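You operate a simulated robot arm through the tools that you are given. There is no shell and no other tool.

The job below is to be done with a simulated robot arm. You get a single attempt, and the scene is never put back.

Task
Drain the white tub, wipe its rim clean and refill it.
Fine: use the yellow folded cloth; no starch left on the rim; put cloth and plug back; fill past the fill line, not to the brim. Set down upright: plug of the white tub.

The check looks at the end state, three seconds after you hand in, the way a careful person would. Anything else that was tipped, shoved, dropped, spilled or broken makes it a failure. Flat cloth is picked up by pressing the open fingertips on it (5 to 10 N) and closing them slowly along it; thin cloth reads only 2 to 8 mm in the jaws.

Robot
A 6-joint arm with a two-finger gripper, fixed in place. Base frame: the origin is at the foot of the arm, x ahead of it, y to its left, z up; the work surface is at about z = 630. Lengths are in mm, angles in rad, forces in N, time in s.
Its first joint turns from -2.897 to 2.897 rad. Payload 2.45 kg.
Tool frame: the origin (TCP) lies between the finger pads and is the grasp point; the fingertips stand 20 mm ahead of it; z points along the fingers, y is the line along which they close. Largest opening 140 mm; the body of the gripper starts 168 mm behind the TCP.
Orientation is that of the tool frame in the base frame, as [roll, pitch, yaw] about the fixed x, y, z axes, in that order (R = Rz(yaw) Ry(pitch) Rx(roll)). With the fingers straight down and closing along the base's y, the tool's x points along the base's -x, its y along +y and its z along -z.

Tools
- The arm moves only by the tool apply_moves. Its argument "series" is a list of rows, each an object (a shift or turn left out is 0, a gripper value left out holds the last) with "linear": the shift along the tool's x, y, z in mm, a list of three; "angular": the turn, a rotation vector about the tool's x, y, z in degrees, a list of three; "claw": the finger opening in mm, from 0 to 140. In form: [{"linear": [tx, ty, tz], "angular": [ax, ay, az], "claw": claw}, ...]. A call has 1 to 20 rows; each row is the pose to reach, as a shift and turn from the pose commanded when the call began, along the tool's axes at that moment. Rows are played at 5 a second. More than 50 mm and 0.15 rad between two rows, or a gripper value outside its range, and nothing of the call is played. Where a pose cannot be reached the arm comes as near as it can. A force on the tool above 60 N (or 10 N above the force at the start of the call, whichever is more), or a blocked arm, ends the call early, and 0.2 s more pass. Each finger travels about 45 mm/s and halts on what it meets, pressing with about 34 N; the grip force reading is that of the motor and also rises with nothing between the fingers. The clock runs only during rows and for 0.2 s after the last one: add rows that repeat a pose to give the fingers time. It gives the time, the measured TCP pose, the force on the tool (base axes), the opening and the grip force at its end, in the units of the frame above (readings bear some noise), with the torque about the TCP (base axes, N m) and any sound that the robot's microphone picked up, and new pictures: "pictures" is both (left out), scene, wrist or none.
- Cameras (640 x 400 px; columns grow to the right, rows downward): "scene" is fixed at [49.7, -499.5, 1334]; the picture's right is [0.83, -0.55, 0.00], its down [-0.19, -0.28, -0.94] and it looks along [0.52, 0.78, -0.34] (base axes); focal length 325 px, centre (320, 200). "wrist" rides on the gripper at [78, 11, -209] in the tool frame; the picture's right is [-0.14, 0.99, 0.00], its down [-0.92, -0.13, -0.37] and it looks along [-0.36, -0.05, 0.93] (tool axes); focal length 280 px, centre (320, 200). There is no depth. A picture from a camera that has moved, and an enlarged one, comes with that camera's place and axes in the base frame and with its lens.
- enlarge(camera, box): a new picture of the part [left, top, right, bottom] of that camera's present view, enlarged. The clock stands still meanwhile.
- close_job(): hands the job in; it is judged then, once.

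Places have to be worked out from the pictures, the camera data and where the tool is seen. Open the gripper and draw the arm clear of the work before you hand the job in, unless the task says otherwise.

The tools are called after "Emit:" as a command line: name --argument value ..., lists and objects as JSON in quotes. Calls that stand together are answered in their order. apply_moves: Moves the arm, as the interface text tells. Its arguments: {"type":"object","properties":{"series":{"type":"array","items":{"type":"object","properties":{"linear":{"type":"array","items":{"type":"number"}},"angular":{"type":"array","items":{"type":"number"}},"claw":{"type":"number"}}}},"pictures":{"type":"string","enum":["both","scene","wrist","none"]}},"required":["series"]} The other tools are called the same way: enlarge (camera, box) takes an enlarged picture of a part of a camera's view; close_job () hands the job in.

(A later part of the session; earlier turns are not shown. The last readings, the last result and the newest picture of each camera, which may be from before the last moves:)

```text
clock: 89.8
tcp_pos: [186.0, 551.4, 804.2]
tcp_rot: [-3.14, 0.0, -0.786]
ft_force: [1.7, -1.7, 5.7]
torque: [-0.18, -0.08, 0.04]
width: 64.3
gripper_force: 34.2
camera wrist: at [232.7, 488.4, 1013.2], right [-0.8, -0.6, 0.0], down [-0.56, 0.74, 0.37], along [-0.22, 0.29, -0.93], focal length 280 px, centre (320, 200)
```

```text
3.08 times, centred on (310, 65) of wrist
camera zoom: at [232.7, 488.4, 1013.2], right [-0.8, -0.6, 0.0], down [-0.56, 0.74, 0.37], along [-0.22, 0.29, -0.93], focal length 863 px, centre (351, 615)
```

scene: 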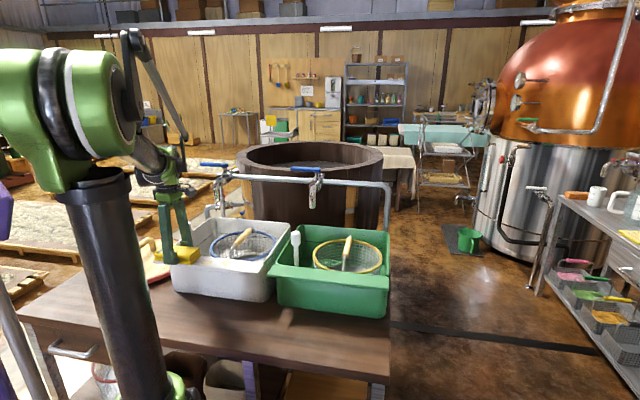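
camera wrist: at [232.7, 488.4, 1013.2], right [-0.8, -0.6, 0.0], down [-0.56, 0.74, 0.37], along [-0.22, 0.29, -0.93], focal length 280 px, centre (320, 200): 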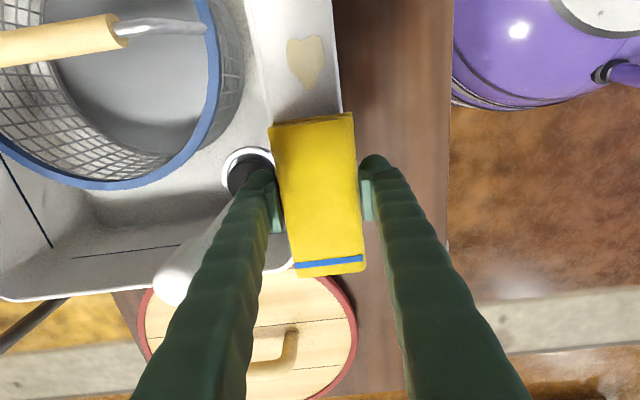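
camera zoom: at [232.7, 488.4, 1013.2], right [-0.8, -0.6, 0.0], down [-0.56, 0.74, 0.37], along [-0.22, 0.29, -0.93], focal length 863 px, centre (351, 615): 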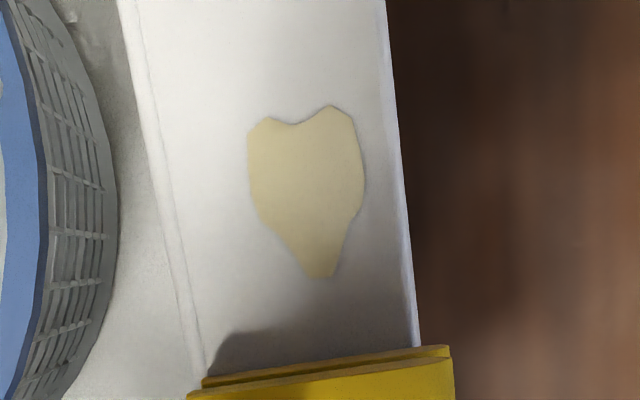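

The middle patch was scrubbed yet looks unchanged, so the cloth may be riding on the tub's inner rim lip rather than the flange. I lift off and inspect the flange and rim heights.

Emit:
apply_moves --series '[{"linear": [0, 0, -20]}, {"linear": [0, 0, -50]}, {"linear": [0, 20, -80]}, {"linear": [0, 40, -80]}, {"linear": [0, 60, -80]}, {"linear": [0, 60, -80]}]'

Emit:
enlarge --camera "scene" --box '[150, 225, 230, 275]'

Emit:
enlarge --camera "scene" --box '[210, 235, 290, 285]'

Emit:
enlarge --camera "wrist" --box '[140, 0, 340, 130]'

```text
clock: 91.2
tcp_pos: [143.3, 511.2, 884.3]
tcp_rot: [3.14, 0.0, -0.784]
ft_force: [-0.1, -0.4, -1.3]
torque: [-0.01, 0.01, 0.01]
width: 64.0
gripper_force: 33.9
camera wrist: at [190.7, 447.2, 1093.3], right [-0.8, -0.6, 0.0], down [-0.56, 0.74, 0.37], along [-0.22, 0.29, -0.93], focal length 280 px, centre (320, 200)
```

scene: 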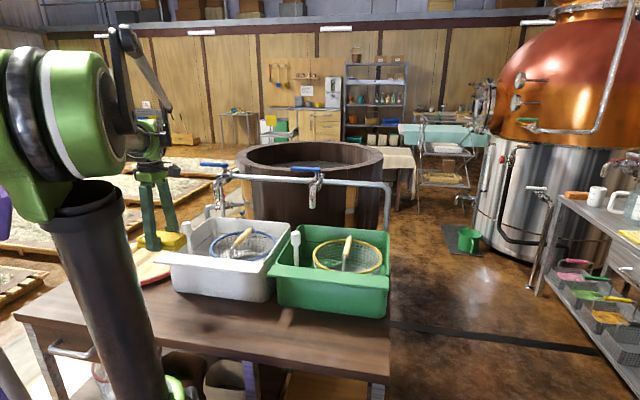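
wrist: 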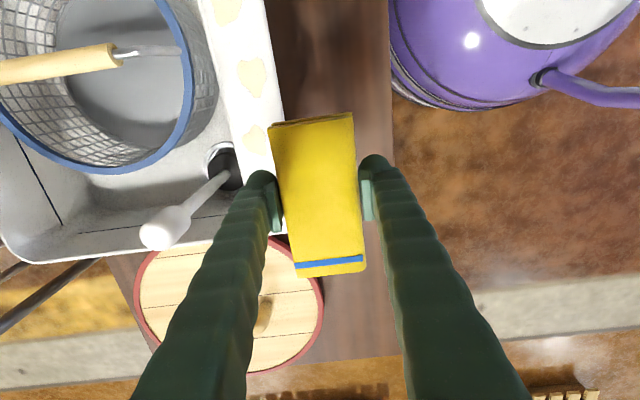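

```text
8.00 times, centred on (190, 250) of scene
camera zoom: at [49.7, -499.5, 1334.0], right [0.83, -0.55, 0.0], down [-0.19, -0.28, -0.94], along [0.52, 0.78, -0.34], focal length 2602 px, centre (1360, -200)
```

zoom: 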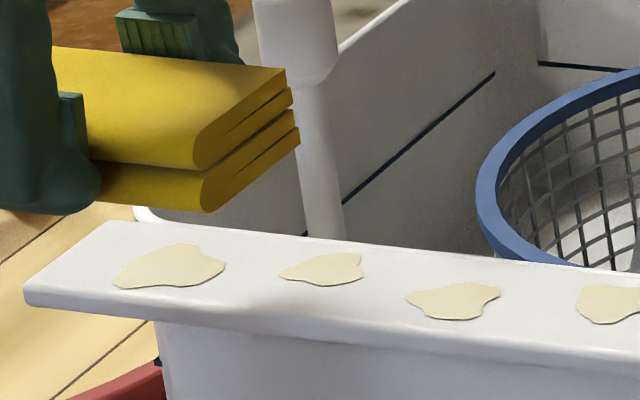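

```text
8.00 times, centred on (250, 260) of scene
camera zoom: at [49.7, -499.5, 1334.0], right [0.83, -0.55, 0.0], down [-0.19, -0.28, -0.94], along [0.52, 0.78, -0.34], focal length 2602 px, centre (880, -280)
```

zoom: 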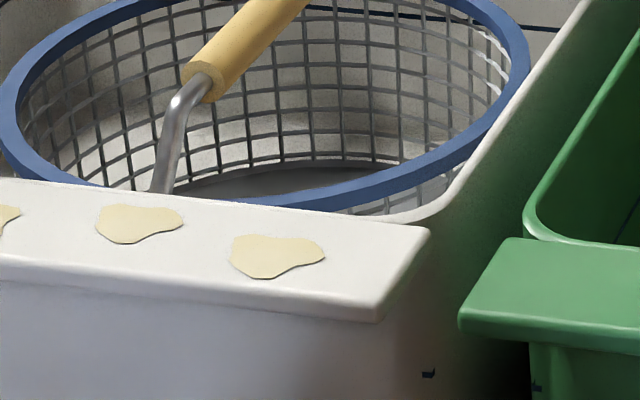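

```text
3.08 times, centred on (240, 65) of wrist
camera zoom: at [190.7, 447.2, 1093.3], right [-0.8, -0.6, 0.0], down [-0.56, 0.74, 0.37], along [-0.22, 0.29, -0.93], focal length 863 px, centre (566, 615)
```

zoom: 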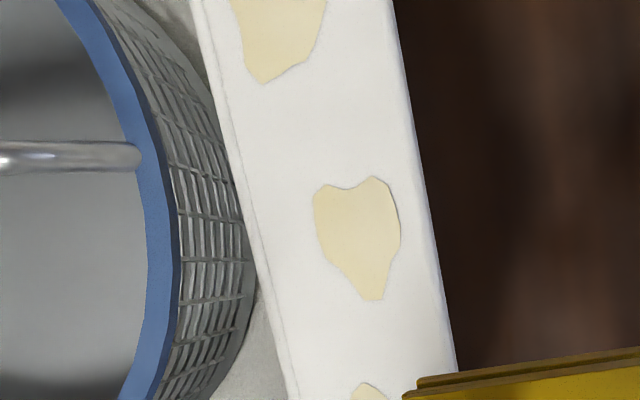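

Comparing sizes, the patches have in fact shrunk (the middle one from about 52 x 43 to 43 x 30 mm), so wiping works and just needs more passes. I go back down and continue scrubbing at about 10 N.

Emit:
apply_moves --series '[{"linear": [0, -30, 10]}, {"linear": [0, -60, 40]}, {"linear": [0, -60, 65]}, {"linear": [0, -60, 76]}, {"linear": [0, -60, 79]}, {"linear": [0, -60, 80.2]}, {"linear": [0, -60, 80.2]}]' --pictures "none"

```text
clock: 92.8
tcp_pos: [187.1, 553.5, 805.0]
tcp_rot: [-3.139, 0.002, -0.784]
ft_force: [-1.7, 1.5, 13.2]
torque: [-0.1, -0.13, 0.05]
width: 64.0
gripper_force: 34.5
```

13 N here. I stroke to the right, easing slightly upward to follow the earlier force trend.

Emit:
apply_moves --series '[{"linear": [11, 0, 0]}, {"linear": [22, 0, 0]}, {"linear": [33, 0, 0]}, {"linear": [44, 0, 0]}, {"linear": [55, 0, 0]}, {"linear": [66, 0, 0]}, {"linear": [77, 0, 0]}, {"linear": [88, 0, -0.1]}, {"linear": [99, 0, -0.1]}, {"linear": [110, 0, -0.2]}]' --pictures "none"

Emit:
apply_moves --series '[{"linear": [11, 0, -0.1]}, {"linear": [22, 0, -0.1]}, {"linear": [33, 0, -0.2]}, {"linear": [44, 0, -0.2]}, {"linear": [55, 0, -0.3]}, {"linear": [66, 0, -0.3]}, {"linear": [77, 0, -0.4]}, {"linear": [88, 0, -0.4]}, {"linear": [98, 0, -0.4]}]' --pictures "scene"

Emit:
enlarge --camera "scene" --box '[150, 215, 290, 300]'

```text
clock: 95.0
tcp_pos: [264.8, 473.5, 803.7]
tcp_rot: [3.14, 0.001, -0.785]
ft_force: [-0.6, 0.6, -0.1]
torque: [0.0, 0.03, 0.03]
width: 64.4
gripper_force: 34.1
```

```text
clock: 97.0
tcp_pos: [334.2, 406.0, 804.3]
tcp_rot: [-3.14, -0.002, -0.785]
ft_force: [-6.6, 5.8, 20.6]
torque: [-0.23, -0.18, -0.04]
width: 64.7
gripper_force: 34.1
```

scene: 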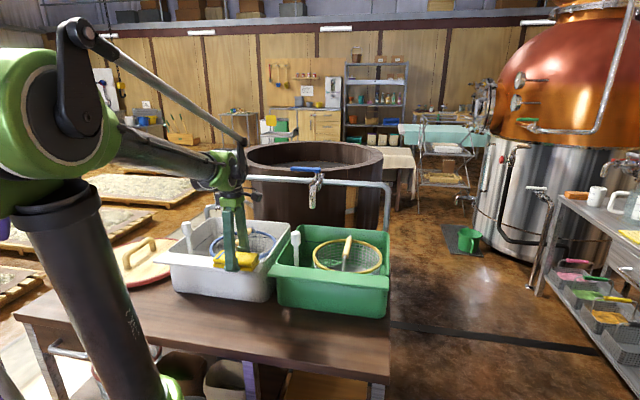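

```text
4.57 times, centred on (220, 258) of scene
camera zoom: at [49.7, -499.5, 1334.0], right [0.83, -0.55, 0.0], down [-0.19, -0.28, -0.94], along [0.52, 0.78, -0.34], focal length 1487 px, centre (777, -63)
```

zoom: 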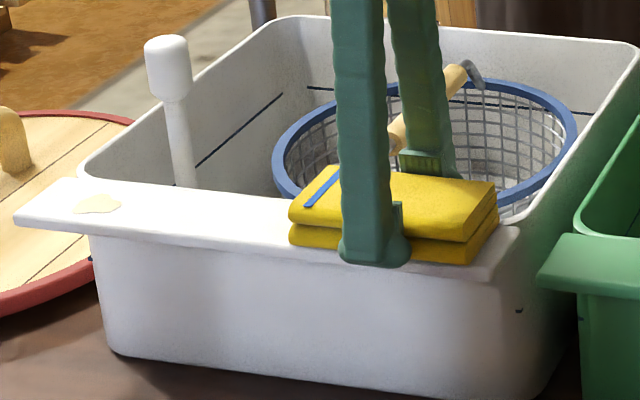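

Big progress: the second and third patches are gone and the left one has shrunk. I scrub the right end back and forth.

Emit:
apply_moves --series '[{"linear": [-10, 0, 0]}, {"linear": [-20, 0, 0]}, {"linear": [-30, 0, 0]}, {"linear": [-40, 0, 0.1]}, {"linear": [-50, 0, 0.1]}, {"linear": [-60, 0, 0.1]}, {"linear": [-50, 0, 0.1]}, {"linear": [-40, 0, 0.1]}, {"linear": [-30, 0, 0]}, {"linear": [-20, 0, 0]}, {"linear": [-10, 0, 0]}, {"linear": [0, 0, 0]}, {"linear": [-10, 0, 0]}, {"linear": [-20, 0, 0]}, {"linear": [-30, 0, 0]}, {"linear": [-40, 0, 0.1]}, {"linear": [-50, 0, 0.1]}, {"linear": [-60, 0, 0.1]}, {"linear": [-70, 0, 0.1]}, {"linear": [-80, 0, 0.2]}]' --pictures "both"

Emit:
enlarge --camera "scene" --box '[150, 215, 290, 300]'

Emit:
enlarge --camera "wrist" --box '[240, 0, 400, 130]'

```text
clock: 101.2
tcp_pos: [277.6, 464.0, 803.1]
tcp_rot: [3.141, 0.0, -0.786]
ft_force: [-0.7, 0.8, -0.3]
torque: [0.01, -0.01, 0.03]
width: 64.3
gripper_force: 33.9
camera wrist: at [324.1, 399.9, 1013.0], right [-0.8, -0.6, 0.0], down [-0.56, 0.74, 0.37], along [-0.22, 0.29, -0.93], focal length 280 px, centre (320, 200)
```

scene: 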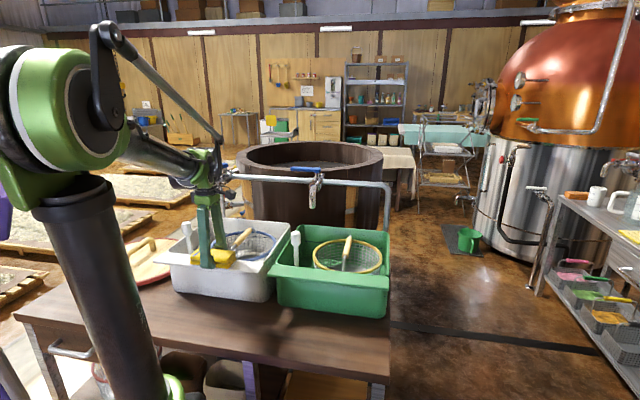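
wrist: 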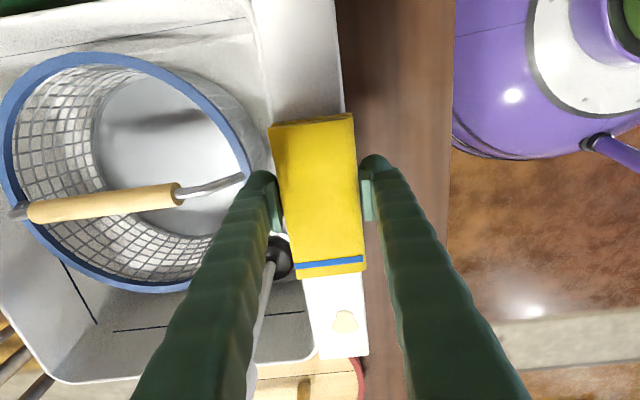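

```text
4.57 times, centred on (220, 258) of scene
camera zoom: at [49.7, -499.5, 1334.0], right [0.83, -0.55, 0.0], down [-0.19, -0.28, -0.94], along [0.52, 0.78, -0.34], focal length 1487 px, centre (777, -63)
```

zoom: 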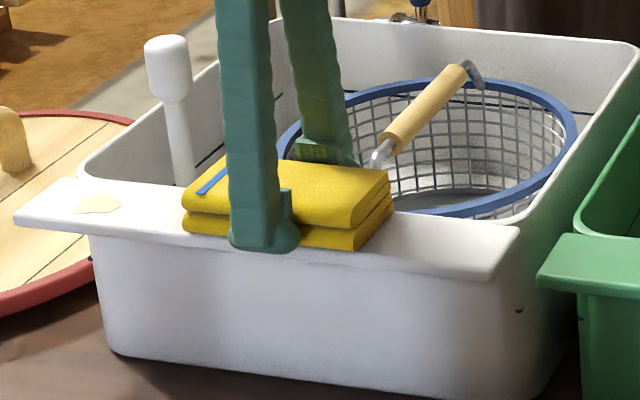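

```text
3.08 times, centred on (320, 65) of wrist
camera zoom: at [324.1, 399.9, 1013.0], right [-0.8, -0.6, 0.0], down [-0.56, 0.74, 0.37], along [-0.22, 0.29, -0.93], focal length 863 px, centre (320, 615)
```

zoom: 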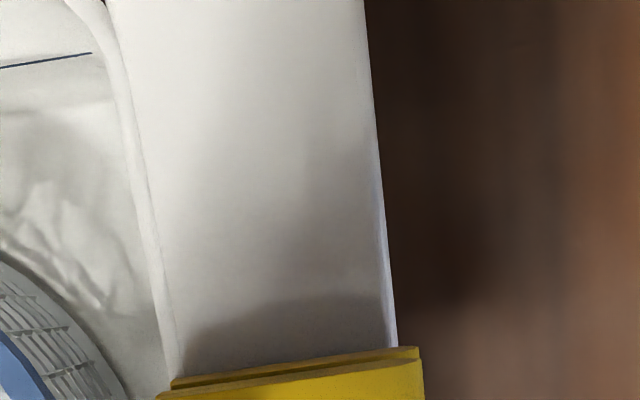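

The right side is clean; only the left patch remains. I stroke left with slightly more press and scrub the left end.

Emit:
apply_moves --series '[{"linear": [-10, 0, 0.3]}, {"linear": [-20, 0, 0.5]}, {"linear": [-32, 0, 0.5]}, {"linear": [-44, 0, 0.5]}, {"linear": [-56, 0, 0.5]}, {"linear": [-68, 0, 0.5]}, {"linear": [-80, 0, 0.5]}, {"linear": [-92, 0, 0.5]}, {"linear": [-104, 0, 0.5]}, {"linear": [-116, 0, 0.5]}, {"linear": [-128, 0, 0.5]}, {"linear": [-140, 0, 0.5]}, {"linear": [-150, 0, 0.5]}]' --pictures "none"

Emit:
apply_moves --series '[{"linear": [10, 0, 0.2]}, {"linear": [20, 0, 0.2]}, {"linear": [30, 0, 0.2]}, {"linear": [40, 0, 0.2]}, {"linear": [30, 0, 0.2]}, {"linear": [20, 0, 0.2]}, {"linear": [10, 0, 0.2]}, {"linear": [0, 0, 0.2]}, {"linear": [10, 0, 0.2]}, {"linear": [20, 0, 0.2]}, {"linear": [30, 0, 0.2]}, {"linear": [40, 0, 0.2]}, {"linear": [50, 0, 0.2]}, {"linear": [60, 0, 0.2]}, {"linear": [70, 0, 0.2]}, {"linear": [80, 0, 0.2]}, {"linear": [90, 0, 0.2]}]' --pictures "both"

Emit:
enlarge --camera "scene" --box '[150, 215, 290, 300]'

```text
clock: 104.0
tcp_pos: [171.9, 569.0, 802.9]
tcp_rot: [-3.14, 0.002, -0.786]
ft_force: [7.4, -6.4, 24.0]
torque: [-0.17, -0.22, 0.02]
width: 64.3
gripper_force: 34.1
```

```text
clock: 107.6
tcp_pos: [234.8, 504.7, 804.5]
tcp_rot: [3.14, 0.0, -0.786]
ft_force: [-0.4, 0.6, -0.6]
torque: [-0.04, -0.04, -0.01]
width: 64.4
gripper_force: 34.4
camera wrist: at [281.7, 440.8, 1013.0], right [-0.8, -0.6, 0.0], down [-0.56, 0.74, 0.37], along [-0.22, 0.29, -0.93], focal length 280 px, centre (320, 200)
```

scene: 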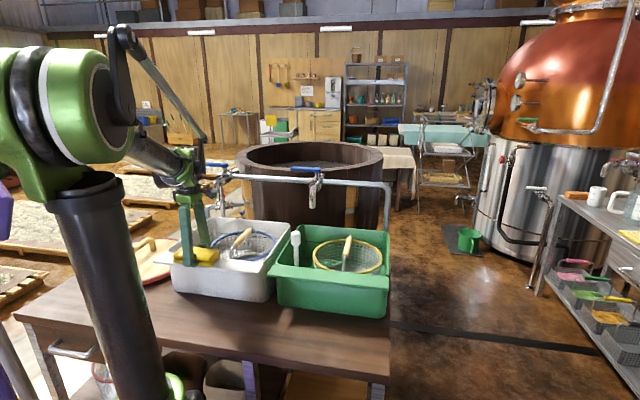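
wrist: 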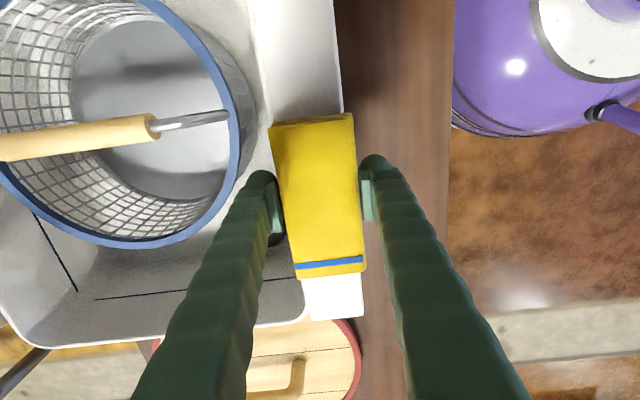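

```text
4.57 times, centred on (220, 258) of scene
camera zoom: at [49.7, -499.5, 1334.0], right [0.83, -0.55, 0.0], down [-0.19, -0.28, -0.94], along [0.52, 0.78, -0.34], focal length 1487 px, centre (777, -63)
```

zoom: 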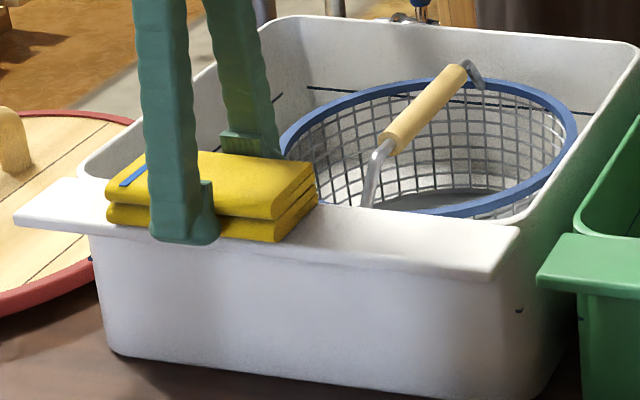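

Both exposed ends look clean. I lift off to check the whole flange, including under the cloth.

Emit:
apply_moves --series '[{"linear": [0, 0, -15]}, {"linear": [0, 0, -50]}, {"linear": [0, 25, -85]}, {"linear": [0, 60, -110]}, {"linear": [0, 90, -110]}, {"linear": [0, 90, -110]}]'

Emit:
enlarge --camera "scene" --box '[150, 225, 270, 285]'

Emit:
enlarge --camera "wrist" --box '[150, 0, 310, 240]'

```text
clock: 109.0
tcp_pos: [172.9, 439.7, 912.4]
tcp_rot: [3.141, -0.001, -0.787]
ft_force: [-0.5, 0.4, 0.3]
torque: [0.03, 0.01, 0.02]
width: 64.6
gripper_force: 33.7
camera wrist: at [219.2, 377.2, 1122.1], right [-0.8, -0.6, 0.0], down [-0.56, 0.74, 0.37], along [-0.22, 0.29, -0.93], focal length 280 px, centre (320, 200)
```

scene: 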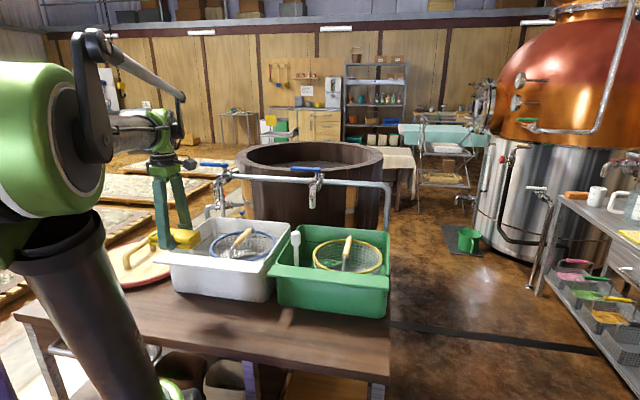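
wrist: 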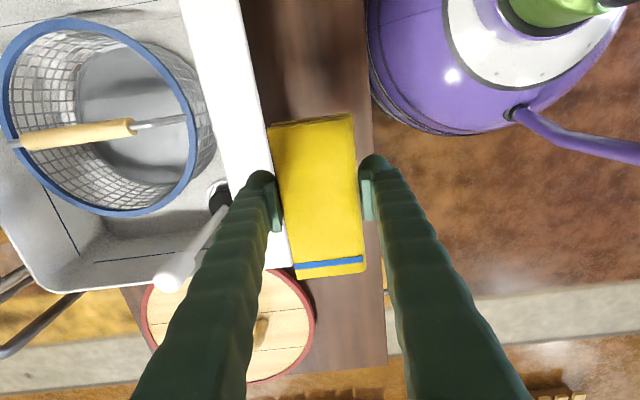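

```text
5.33 times, centred on (210, 255) of scene
camera zoom: at [49.7, -499.5, 1334.0], right [0.83, -0.55, 0.0], down [-0.19, -0.28, -0.94], along [0.52, 0.78, -0.34], focal length 1735 px, centre (907, -93)
```

zoom: 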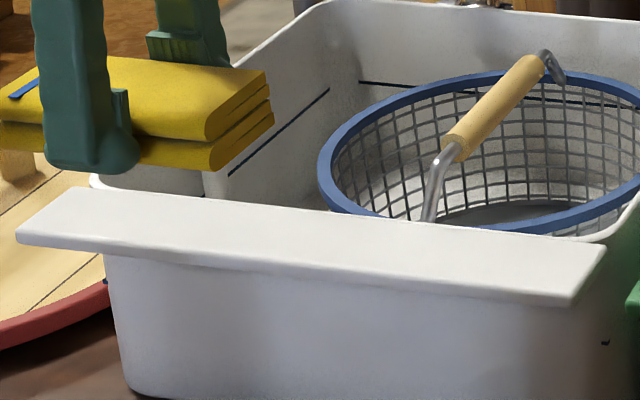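

```text
1.67 times, centred on (230, 120) of wrist
camera zoom: at [219.2, 377.2, 1122.1], right [-0.8, -0.6, 0.0], down [-0.56, 0.74, 0.37], along [-0.22, 0.29, -0.93], focal length 467 px, centre (470, 333)
```

zoom: 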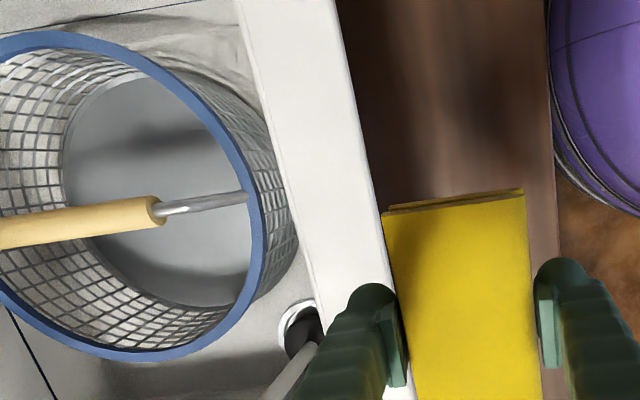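

The rim is clean across its whole length and the tub has not moved. I carry the cloth back to its original place (centre about (533.5, 39.5)), turning it back.

Emit:
apply_moves --series '[{"linear": [38.5, 2, 0], "angular": [0, 0, 6.4]}, {"linear": [77, 4, 0], "angular": [0, 0, 12.8]}, {"linear": [115.5, 6, 0], "angular": [0, 0, 19.3]}, {"linear": [154, 8, 0], "angular": [0, 0, 25.7]}, {"linear": [192, 10, 0], "angular": [0, 0, 32.1]}, {"linear": [231, 12, 0], "angular": [0, 0, 38.5]}, {"linear": [269, 14, 0], "angular": [0, 0, 45]}, {"linear": [308, 16, 0], "angular": [0, 0, 51.4]}, {"linear": [346, 18, 0], "angular": [0, 0, 57.8]}, {"linear": [385, 20, 0], "angular": [0, 0, 64.2]}, {"linear": [423, 22, 0], "angular": [0, 0, 70.6]}, {"linear": [462, 24, 0], "angular": [0, 0, 77.1]}, {"linear": [500, 26, 0], "angular": [0, 0, 83.5]}, {"linear": [538.5, 27.1, 0], "angular": [0, 0, 89.9]}, {"linear": [538.5, 27.1, 45], "angular": [0, 0, 89.9]}, {"linear": [538.5, 27.1, 90], "angular": [0, 0, 89.9]}, {"linear": [538.5, 27.1, 135], "angular": [0, 0, 89.9]}, {"linear": [538.5, 27.1, 180], "angular": [0, 0, 89.9]}, {"linear": [538.5, 27.1, 200], "angular": [0, 0, 89.9]}, {"linear": [538.5, 27.1, 200], "angular": [0, 0, 89.9]}]'

Emit:
enlarge --camera "scene" --box '[300, 280, 420, 380]'

```text
clock: 113.2
tcp_pos: [533.8, 43.6, 712.5]
tcp_rot: [3.14, 0.0, -2.353]
ft_force: [-1.0, 0.7, -0.6]
torque: [-0.02, 0.02, -0.01]
width: 64.3
gripper_force: 33.9
camera wrist: at [471.7, -4.4, 921.5], right [-0.6, 0.8, 0.0], down [0.74, 0.56, 0.37], along [0.29, 0.22, -0.93], focal length 280 px, centre (320, 200)
```

scene: 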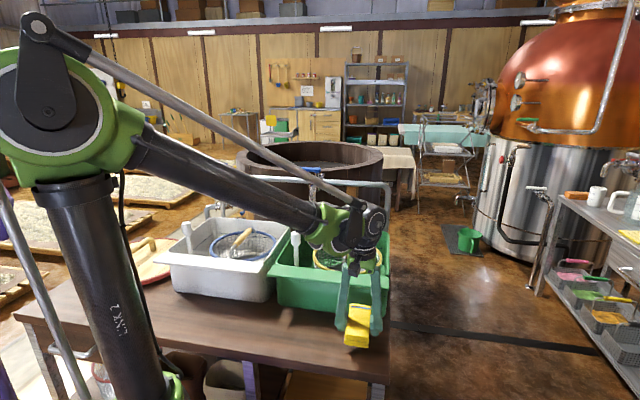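
wrist: 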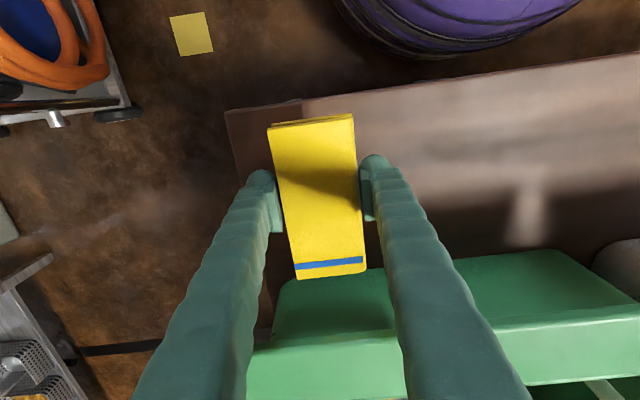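

```text
4.00 times, centred on (360, 330) of scene
camera zoom: at [49.7, -499.5, 1334.0], right [0.83, -0.55, 0.0], down [-0.19, -0.28, -0.94], along [0.52, 0.78, -0.34], focal length 1301 px, centre (160, -320)
```

zoom: 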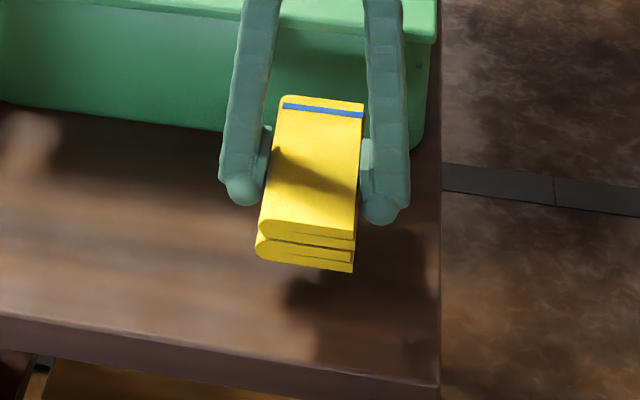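

The cloth is over its home spot, about 3.5 mm off. I correct this and lower towards the table.

Emit:
apply_moves --series '[{"linear": [3.5, -1.5, 20]}, {"linear": [3.5, -1.5, 40]}, {"linear": [3.5, -1.5, 52]}, {"linear": [3.5, -1.5, 56]}, {"linear": [3.5, -1.5, 56]}]' --pictures "none"

Emit:
apply_moves --series '[{"linear": [0, 0, 1]}, {"linear": [0, 0, 2]}, {"linear": [0, 0, 2]}]' --pictures "none"

```text
clock: 114.4
tcp_pos: [532.3, 38.1, 656.6]
tcp_rot: [3.14, 0.0, -2.353]
ft_force: [0.2, -0.8, -0.7]
torque: [-0.02, 0.04, -0.04]
width: 64.6
gripper_force: 34.3
```

```text
clock: 115.2
tcp_pos: [531.6, 38.1, 655.7]
tcp_rot: [3.14, 0.0, -2.354]
ft_force: [0.2, 0.2, -1.4]
torque: [0.0, -0.02, 0.02]
width: 63.8
gripper_force: 33.9
```

Emit:
apply_moves --series '[{"linear": [0, 0, 1]}, {"linear": [0, 0, 2]}, {"linear": [0, 0, 2]}]' --pictures "none"

```text
clock: 116.0
tcp_pos: [530.3, 37.4, 654.9]
tcp_rot: [3.14, -0.002, -2.354]
ft_force: [0.1, 0.1, -1.4]
torque: [0.01, 0.01, -0.01]
width: 64.5
gripper_force: 34.3
```

Emit:
apply_moves --series '[{"linear": [0, 0, 0.6]}, {"linear": [0, 0, 1.2]}, {"linear": [0, 0, 1.2]}]' --pictures "none"

Emit:
enlarge --camera "scene" --box '[300, 280, 420, 380]'

```text
clock: 116.8
tcp_pos: [531.6, 37.8, 652.1]
tcp_rot: [3.14, 0.0, -2.354]
ft_force: [-0.2, 0.0, -1.2]
torque: [0.01, 0.0, 0.02]
width: 64.3
gripper_force: 34.5
```

```text
4.00 times, centred on (360, 330) of scene
camera zoom: at [49.7, -499.5, 1334.0], right [0.83, -0.55, 0.0], down [-0.19, -0.28, -0.94], along [0.52, 0.78, -0.34], focal length 1301 px, centre (160, -320)
```

zoom: 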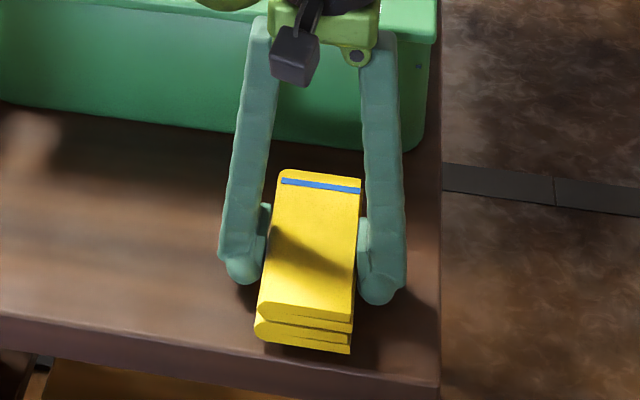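

Emit:
apply_moves --series '[{"linear": [0.7, 0, 0.5]}, {"linear": [1, 0, 1]}, {"linear": [1, 0, 1]}]' --pictures "none"

```text
clock: 117.6
tcp_pos: [531.3, 36.7, 650.0]
tcp_rot: [3.14, 0.002, -2.356]
ft_force: [-1.0, 0.5, -0.1]
torque: [-0.04, -0.02, 0.03]
width: 64.3
gripper_force: 34.0
```

The cloth's weight is now off the fingers, so it rests on the table. I open slowly and rise.

Emit:
apply_moves --series '[{"claw": 60}, {"claw": 66}, {"claw": 70}, {"claw": 76}, {"claw": 84}, {"claw": 92}, {"claw": 96}, {"linear": [0, 0, -10]}, {"linear": [0, 0, -40]}, {"linear": [0, 0, -80]}, {"linear": [0, 0, -110]}, {"linear": [0, 0, -110]}]'

Emit:
enlarge --camera "scene" --box '[300, 280, 420, 380]'

Emit:
enlarge --camera "scene" --box '[240, 300, 400, 400]'

```text
clock: 120.2
tcp_pos: [530.4, 36.3, 760.3]
tcp_rot: [-3.14, 0.0, -2.355]
ft_force: [-0.4, -0.5, -0.5]
torque: [0.0, 0.03, -0.04]
width: 96.0
gripper_force: 0.1
camera wrist: at [466.5, -11.3, 969.5], right [-0.6, 0.8, 0.0], down [0.74, 0.56, 0.37], along [0.29, 0.22, -0.93], focal length 280 px, centre (320, 200)
```

scene: 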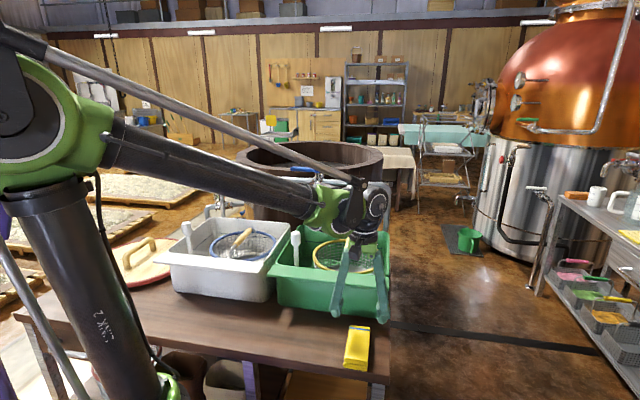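
wrist: 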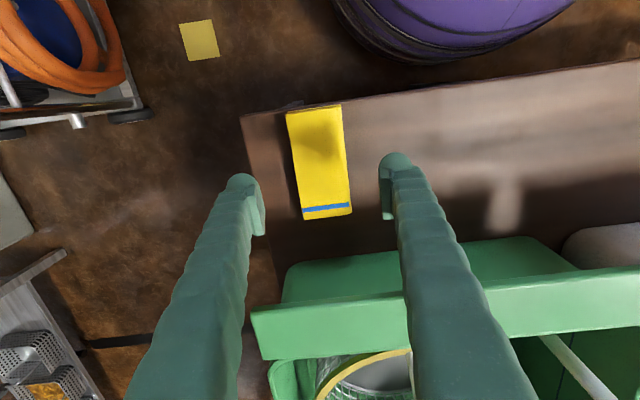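

```text
4.00 times, centred on (360, 330) of scene
camera zoom: at [49.7, -499.5, 1334.0], right [0.83, -0.55, 0.0], down [-0.19, -0.28, -0.94], along [0.52, 0.78, -0.34], focal length 1301 px, centre (160, -320)
```

zoom: 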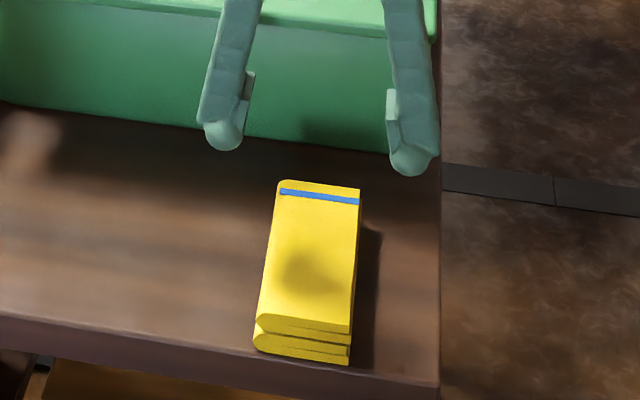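

```text
4.00 times, centred on (320, 350) of scene
camera zoom: at [49.7, -499.5, 1334.0], right [0.83, -0.55, 0.0], down [-0.19, -0.28, -0.94], along [0.52, 0.78, -0.34], focal length 1301 px, centre (320, -400)
```

zoom: 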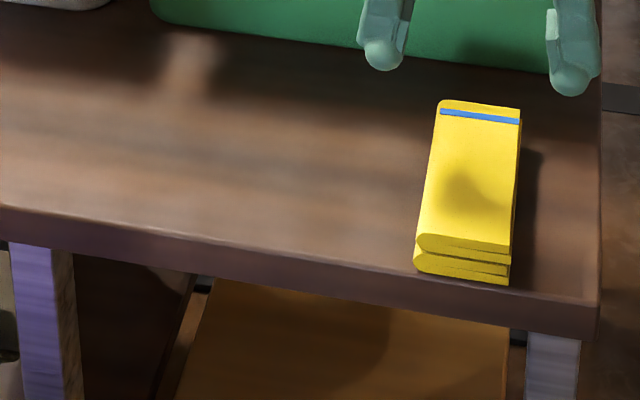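

The cloth lies flat about 7 mm from its original spot. Next is the tap: I go up and over to get a close look at the left tap's lever and spout.

Emit:
apply_moves --series '[{"linear": [0, 0, -44]}, {"linear": [0, 0, -88], "claw": 70}, {"linear": [0, 0, -132]}, {"linear": [0, 0, -176]}, {"linear": [0, 0, -220]}, {"linear": [-21.8, 40.7, -235], "angular": [0, 0, -6]}, {"linear": [-43.6, 81.3, -249], "angular": [0, 0, -12]}, {"linear": [-65.3, 122, -264], "angular": [0, 0, -18]}, {"linear": [-87.1, 162.6, -279], "angular": [0, 0, -24]}, {"linear": [-108.9, 203.3, -293], "angular": [0, 0, -30]}, {"linear": [-130.7, 244, -308], "angular": [0, 0, -36]}, {"linear": [-152.5, 284.6, -323], "angular": [0, 0, -42]}, {"linear": [-174.2, 325.3, -337], "angular": [0, 0, -48]}, {"linear": [-196, 365.9, -352], "angular": [0, 0, -54]}, {"linear": [-217.8, 406.6, -367], "angular": [0, 0, -60]}, {"linear": [-239.6, 447.3, -381], "angular": [0, 0, -66]}, {"linear": [-261.4, 487.9, -396], "angular": [0, 0, -72]}, {"linear": [-283.1, 528.6, -411], "angular": [0, 0, -78]}, {"linear": [-304.9, 569.2, -425], "angular": [0, 0, -84]}, {"linear": [-326.7, 609.9, -440], "angular": [0, 0, -90]}]'

```text
clock: 124.4
tcp_pos: [329.2, 697.6, 1199.2]
tcp_rot: [-3.141, 0.001, -0.782]
ft_force: [0.6, -1.5, -0.5]
torque: [0.15, 0.0, -0.01]
width: 69.9
gripper_force: 0.1
camera wrist: at [375.7, 633.4, 1408.8], right [-0.8, -0.61, 0.0], down [-0.56, 0.74, 0.37], along [-0.22, 0.29, -0.93], focal length 280 px, centre (320, 200)
```

scene: 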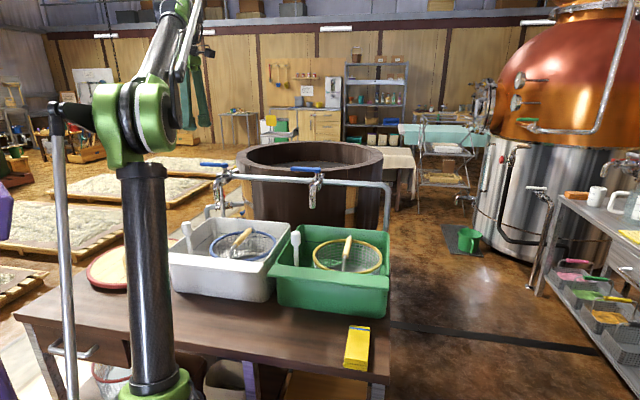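
wrist: 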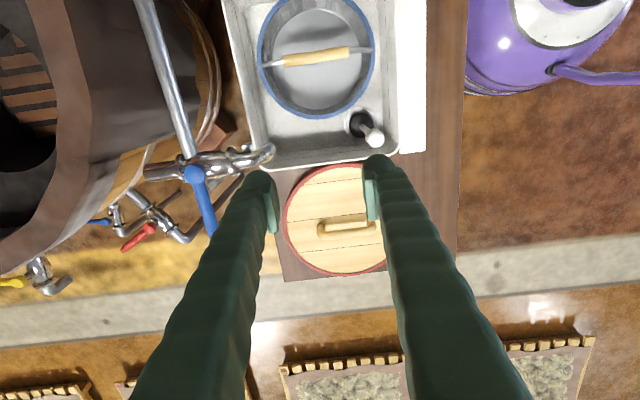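

Emit:
enlarge --camera "wrist" --box '[130, 110, 290, 250]'

Emit:
enlarge --camera "scene" --box '[180, 145, 340, 245]'

```text
2.86 times, centred on (210, 180) of wrist
camera zoom: at [375.7, 633.4, 1408.8], right [-0.8, -0.61, 0.0], down [-0.56, 0.74, 0.37], along [-0.22, 0.29, -0.93], focal length 801 px, centre (634, 257)
```

zoom: 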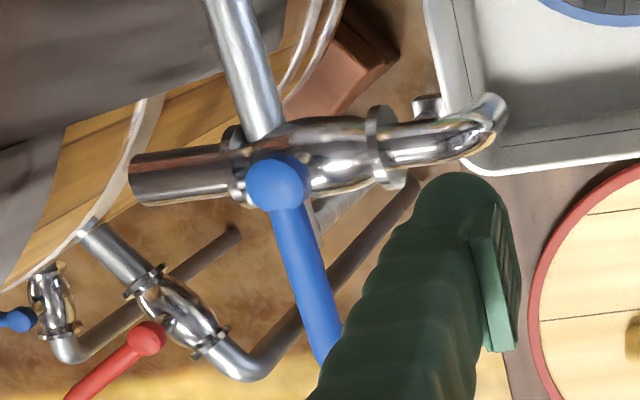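

```text
4.00 times, centred on (260, 195) of scene
camera zoom: at [49.7, -499.5, 1334.0], right [0.83, -0.55, 0.0], down [-0.19, -0.28, -0.94], along [0.52, 0.78, -0.34], focal length 1301 px, centre (560, 220)
```

zoom: 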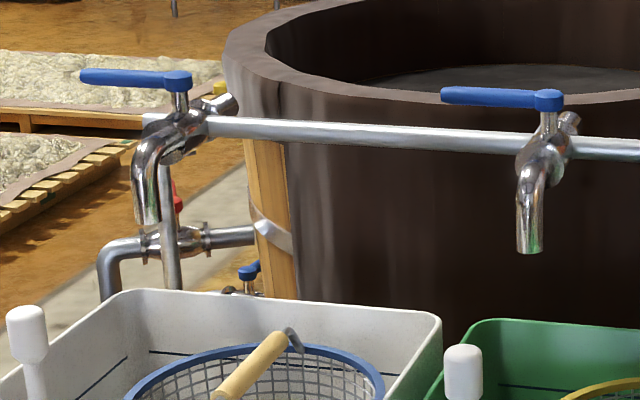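

The hub is at about (454, 837, 1005) and the lever points along (-0.71, 0.70), about 110 mm long. I approach above a point 65 mm along the lever, with the fingers set to straddle it.

Emit:
apply_moves --series '[{"linear": [-15, -37.3, 20], "claw": 60}, {"linear": [-30, -74.6, 40]}, {"linear": [-45, -112, 60]}, {"linear": [-60, -149, 80]}, {"linear": [-74.8, -186.5, 99]}, {"linear": [-74.8, -186.5, 99]}, {"linear": [-74.8, -186.5, 99]}]'

Emit:
enlarge --camera "scene" --box '[150, 115, 310, 215]'

Emit:
enlarge --camera "wrist" --box '[200, 60, 440, 210]'

```text
clock: 126.0
tcp_pos: [406.5, 877.2, 1100.4]
tcp_rot: [-3.141, 0.0, -0.785]
ft_force: [0.3, -0.1, -0.8]
torque: [0.01, 0.05, -0.03]
width: 60.1
gripper_force: 0.1
out of reach, approached as far as the arm can: row 5, 6, 7
camera wrist: at [454.1, 814.4, 1310.4], right [-0.8, -0.6, 0.0], down [-0.56, 0.74, 0.37], along [-0.22, 0.29, -0.93], focal length 280 px, centre (320, 200)
```

scene: 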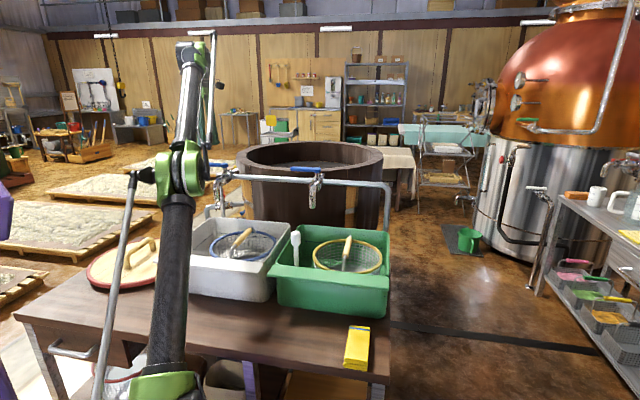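
wrist: 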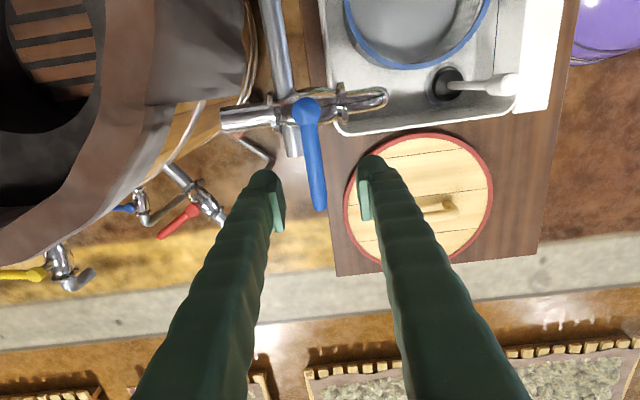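

```text
4.00 times, centred on (230, 165) of scene
camera zoom: at [49.7, -499.5, 1334.0], right [0.83, -0.55, 0.0], down [-0.19, -0.28, -0.94], along [0.52, 0.78, -0.34], focal length 1301 px, centre (680, 340)
```

zoom: 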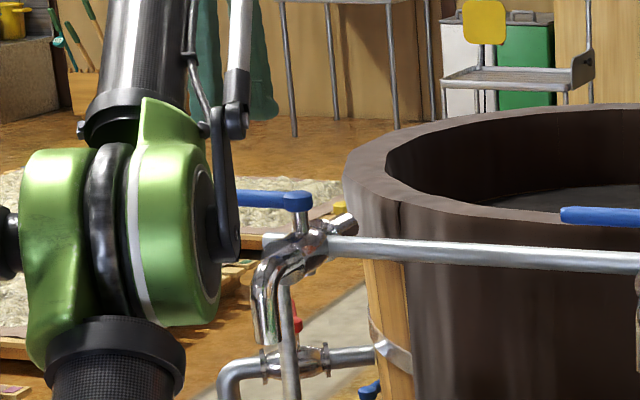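

```text
2.67 times, centred on (320, 135) of wrist
camera zoom: at [454.1, 814.4, 1310.4], right [-0.8, -0.6, 0.0], down [-0.56, 0.74, 0.37], along [-0.22, 0.29, -0.93], focal length 748 px, centre (320, 373)
```

zoom: 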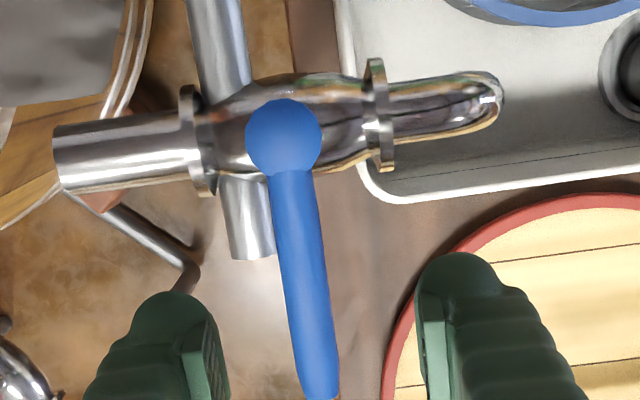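

The arm is at its reach limit here, but the lever lies between the fingers. I open a bit wider and descend to lever height.

Emit:
apply_moves --series '[{"linear": [0, 0, 5], "claw": 80}, {"linear": [0, 0, 25]}, {"linear": [0, 0, 50]}, {"linear": [0, 0, 70]}, {"linear": [0, 0, 85]}, {"linear": [0, 0, 93]}, {"linear": [0, 0, 93]}]'

Emit:
enlarge --camera "wrist" --box '[200, 80, 440, 260]'

Emit:
enlarge --camera "scene" --box '[150, 115, 310, 215]'

```text
clock: 127.6
tcp_pos: [407.1, 879.2, 1007.8]
tcp_rot: [3.141, -0.001, -0.785]
ft_force: [0.0, 0.3, 0.0]
torque: [-0.01, 0.0, -0.02]
width: 80.1
gripper_force: 0.1
camera wrist: at [453.7, 814.9, 1215.7], right [-0.8, -0.6, 0.0], down [-0.56, 0.74, 0.37], along [-0.22, 0.29, -0.93], focal length 280 px, centre (320, 200)
```

scene: 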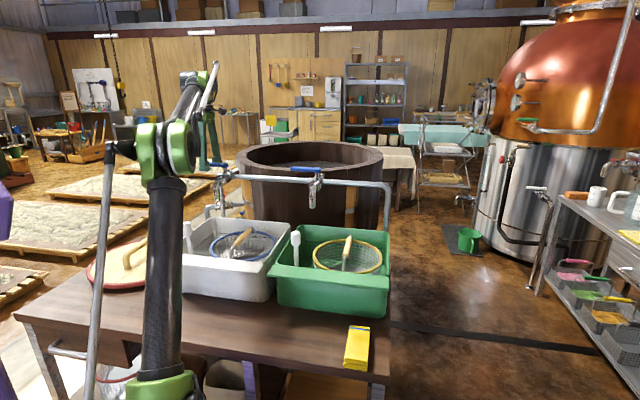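
wrist: 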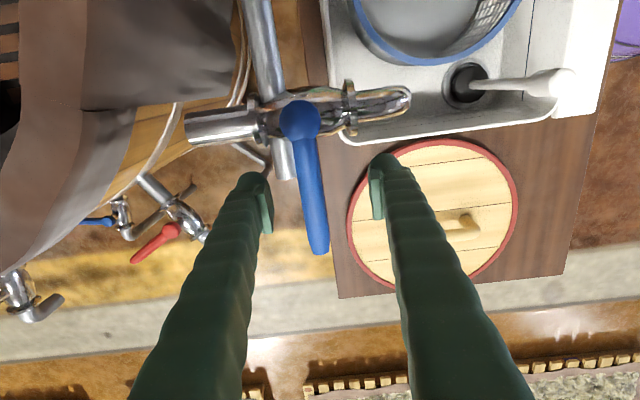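

```text
2.22 times, centred on (320, 170) of wrist
camera zoom: at [453.7, 814.9, 1215.7], right [-0.8, -0.6, 0.0], down [-0.56, 0.74, 0.37], along [-0.22, 0.29, -0.93], focal length 623 px, centre (320, 267)
```

zoom: 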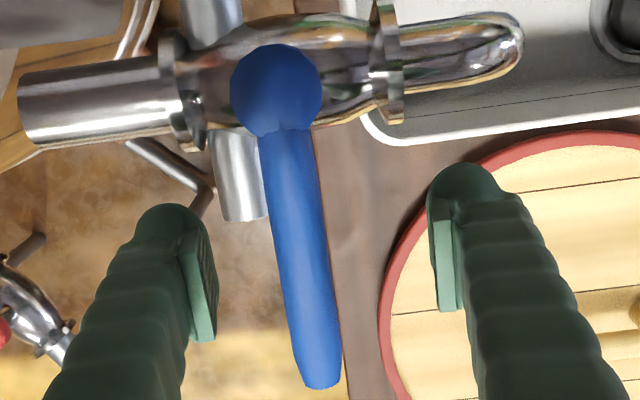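

```text
4.00 times, centred on (230, 165) of scene
camera zoom: at [49.7, -499.5, 1334.0], right [0.83, -0.55, 0.0], down [-0.19, -0.28, -0.94], along [0.52, 0.78, -0.34], focal length 1301 px, centre (680, 340)
```

zoom: 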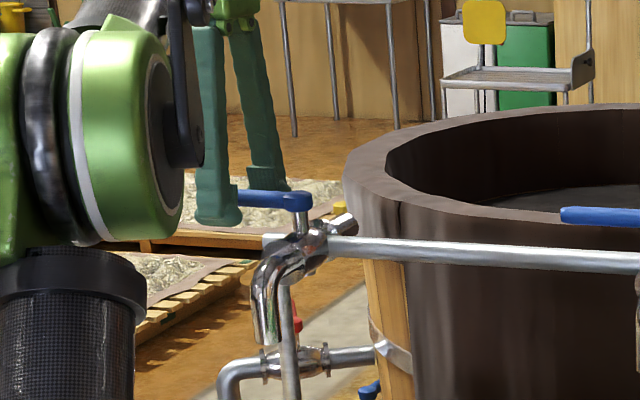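

The lever is between the fingers at the right height, with the hub 60 mm to the tool's +x. I narrow the fingers and start turning the lever towards the tub (counter-clockwise), watching the forces.

Emit:
apply_moves --series '[{"claw": 60}, {"claw": 46}, {"linear": [0.7, 5.2, 0], "angular": [0, 0, -5]}, {"linear": [1.9, 10.3, 0], "angular": [0, 0, -10]}, {"linear": [3.5, 15.3, 0], "angular": [0, 0, -15]}, {"linear": [5.5, 20.2, 0], "angular": [0, 0, -20]}, {"linear": [5.5, 20.2, 0], "angular": [0, 0, -20]}]'

Emit:
enlarge --camera "wrist" --box '[200, 60, 440, 260]'

```text
clock: 129.2
tcp_pos: [397.5, 861.0, 1005.4]
tcp_rot: [3.141, 0.001, -0.433]
ft_force: [2.4, 0.4, -0.4]
torque: [0.01, 0.02, -0.05]
width: 47.1
gripper_force: 1.2
camera wrist: at [462.5, 817.2, 1215.3], right [-0.54, -0.84, 0.0], down [-0.78, 0.5, 0.37], along [-0.31, 0.2, -0.93], focal length 280 px, centre (320, 200)
```

scene: 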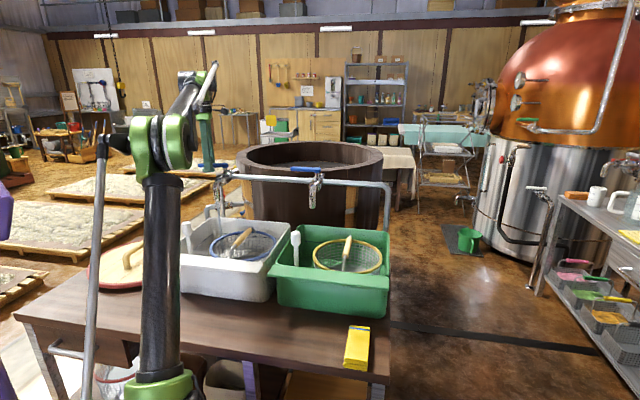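
wrist: 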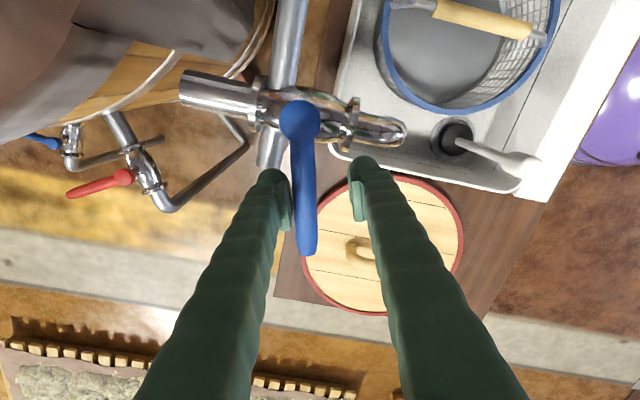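

```text
2.00 times, centred on (320, 160) of wrist
camera zoom: at [462.5, 817.2, 1215.3], right [-0.54, -0.84, 0.0], down [-0.78, 0.5, 0.37], along [-0.31, 0.2, -0.93], focal length 561 px, centre (320, 280)
```

zoom: 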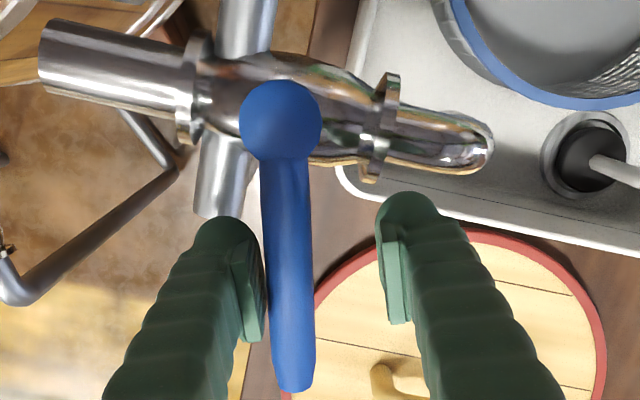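

The lever turns freely towards the tub. I continue another 30° and look for flow.

Emit:
apply_moves --series '[{"linear": [0.7, 5.2, 0], "angular": [0, 0, -5]}, {"linear": [1.9, 10.3, 0], "angular": [0, 0, -10]}, {"linear": [3.5, 15.3, 0], "angular": [0, 0, -15]}, {"linear": [5.5, 20.2, 0], "angular": [0, 0, -20]}, {"linear": [7.9, 24.8, 0], "angular": [0, 0, -25]}, {"linear": [10.8, 29.3, 0], "angular": [0, 0, -30]}, {"linear": [10.8, 29.3, 0], "angular": [0, 0, -30]}]'

Emit:
enlarge --camera "scene" --box '[170, 150, 330, 270]'

```text
clock: 130.8
tcp_pos: [394.8, 829.2, 1006.1]
tcp_rot: [3.141, -0.001, 0.091]
ft_force: [1.2, 1.5, -1.4]
torque: [-0.02, 0.01, -0.01]
width: 47.0
gripper_force: 0.5
camera wrist: at [471.8, 825.0, 1216.2], right [-0.05, -1.0, 0.0], down [-0.93, 0.04, 0.37], along [-0.37, 0.02, -0.93], focal length 280 px, centre (320, 200)
```

scene: 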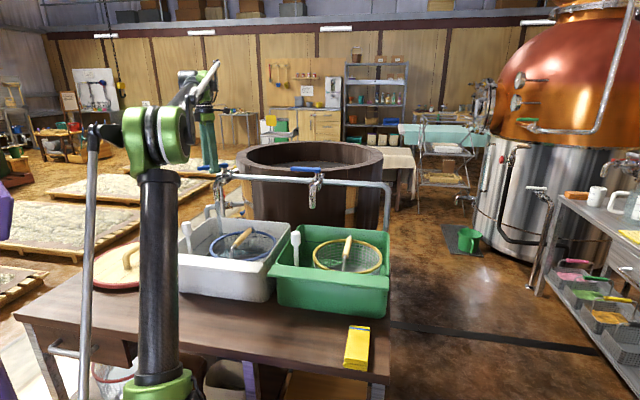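
wrist: 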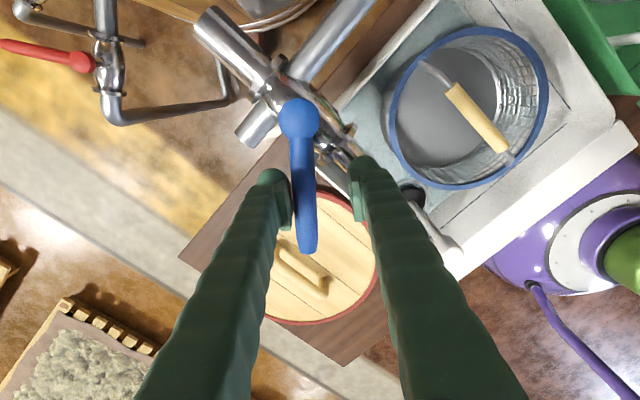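

```text
3.33 times, centred on (250, 210) of scene
camera zoom: at [49.7, -499.5, 1334.0], right [0.83, -0.55, 0.0], down [-0.19, -0.28, -0.94], along [0.52, 0.78, -0.34], focal length 1084 px, centre (553, 167)
```

zoom: 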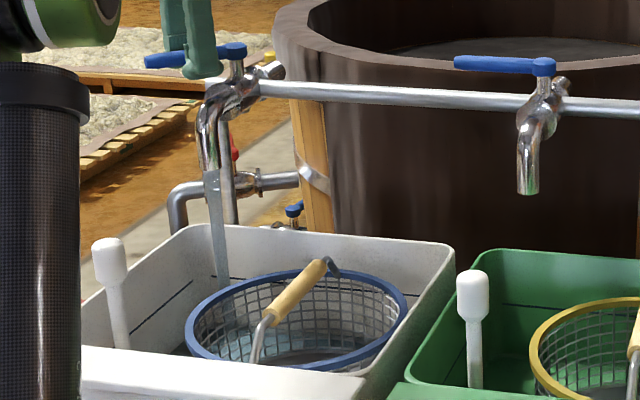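

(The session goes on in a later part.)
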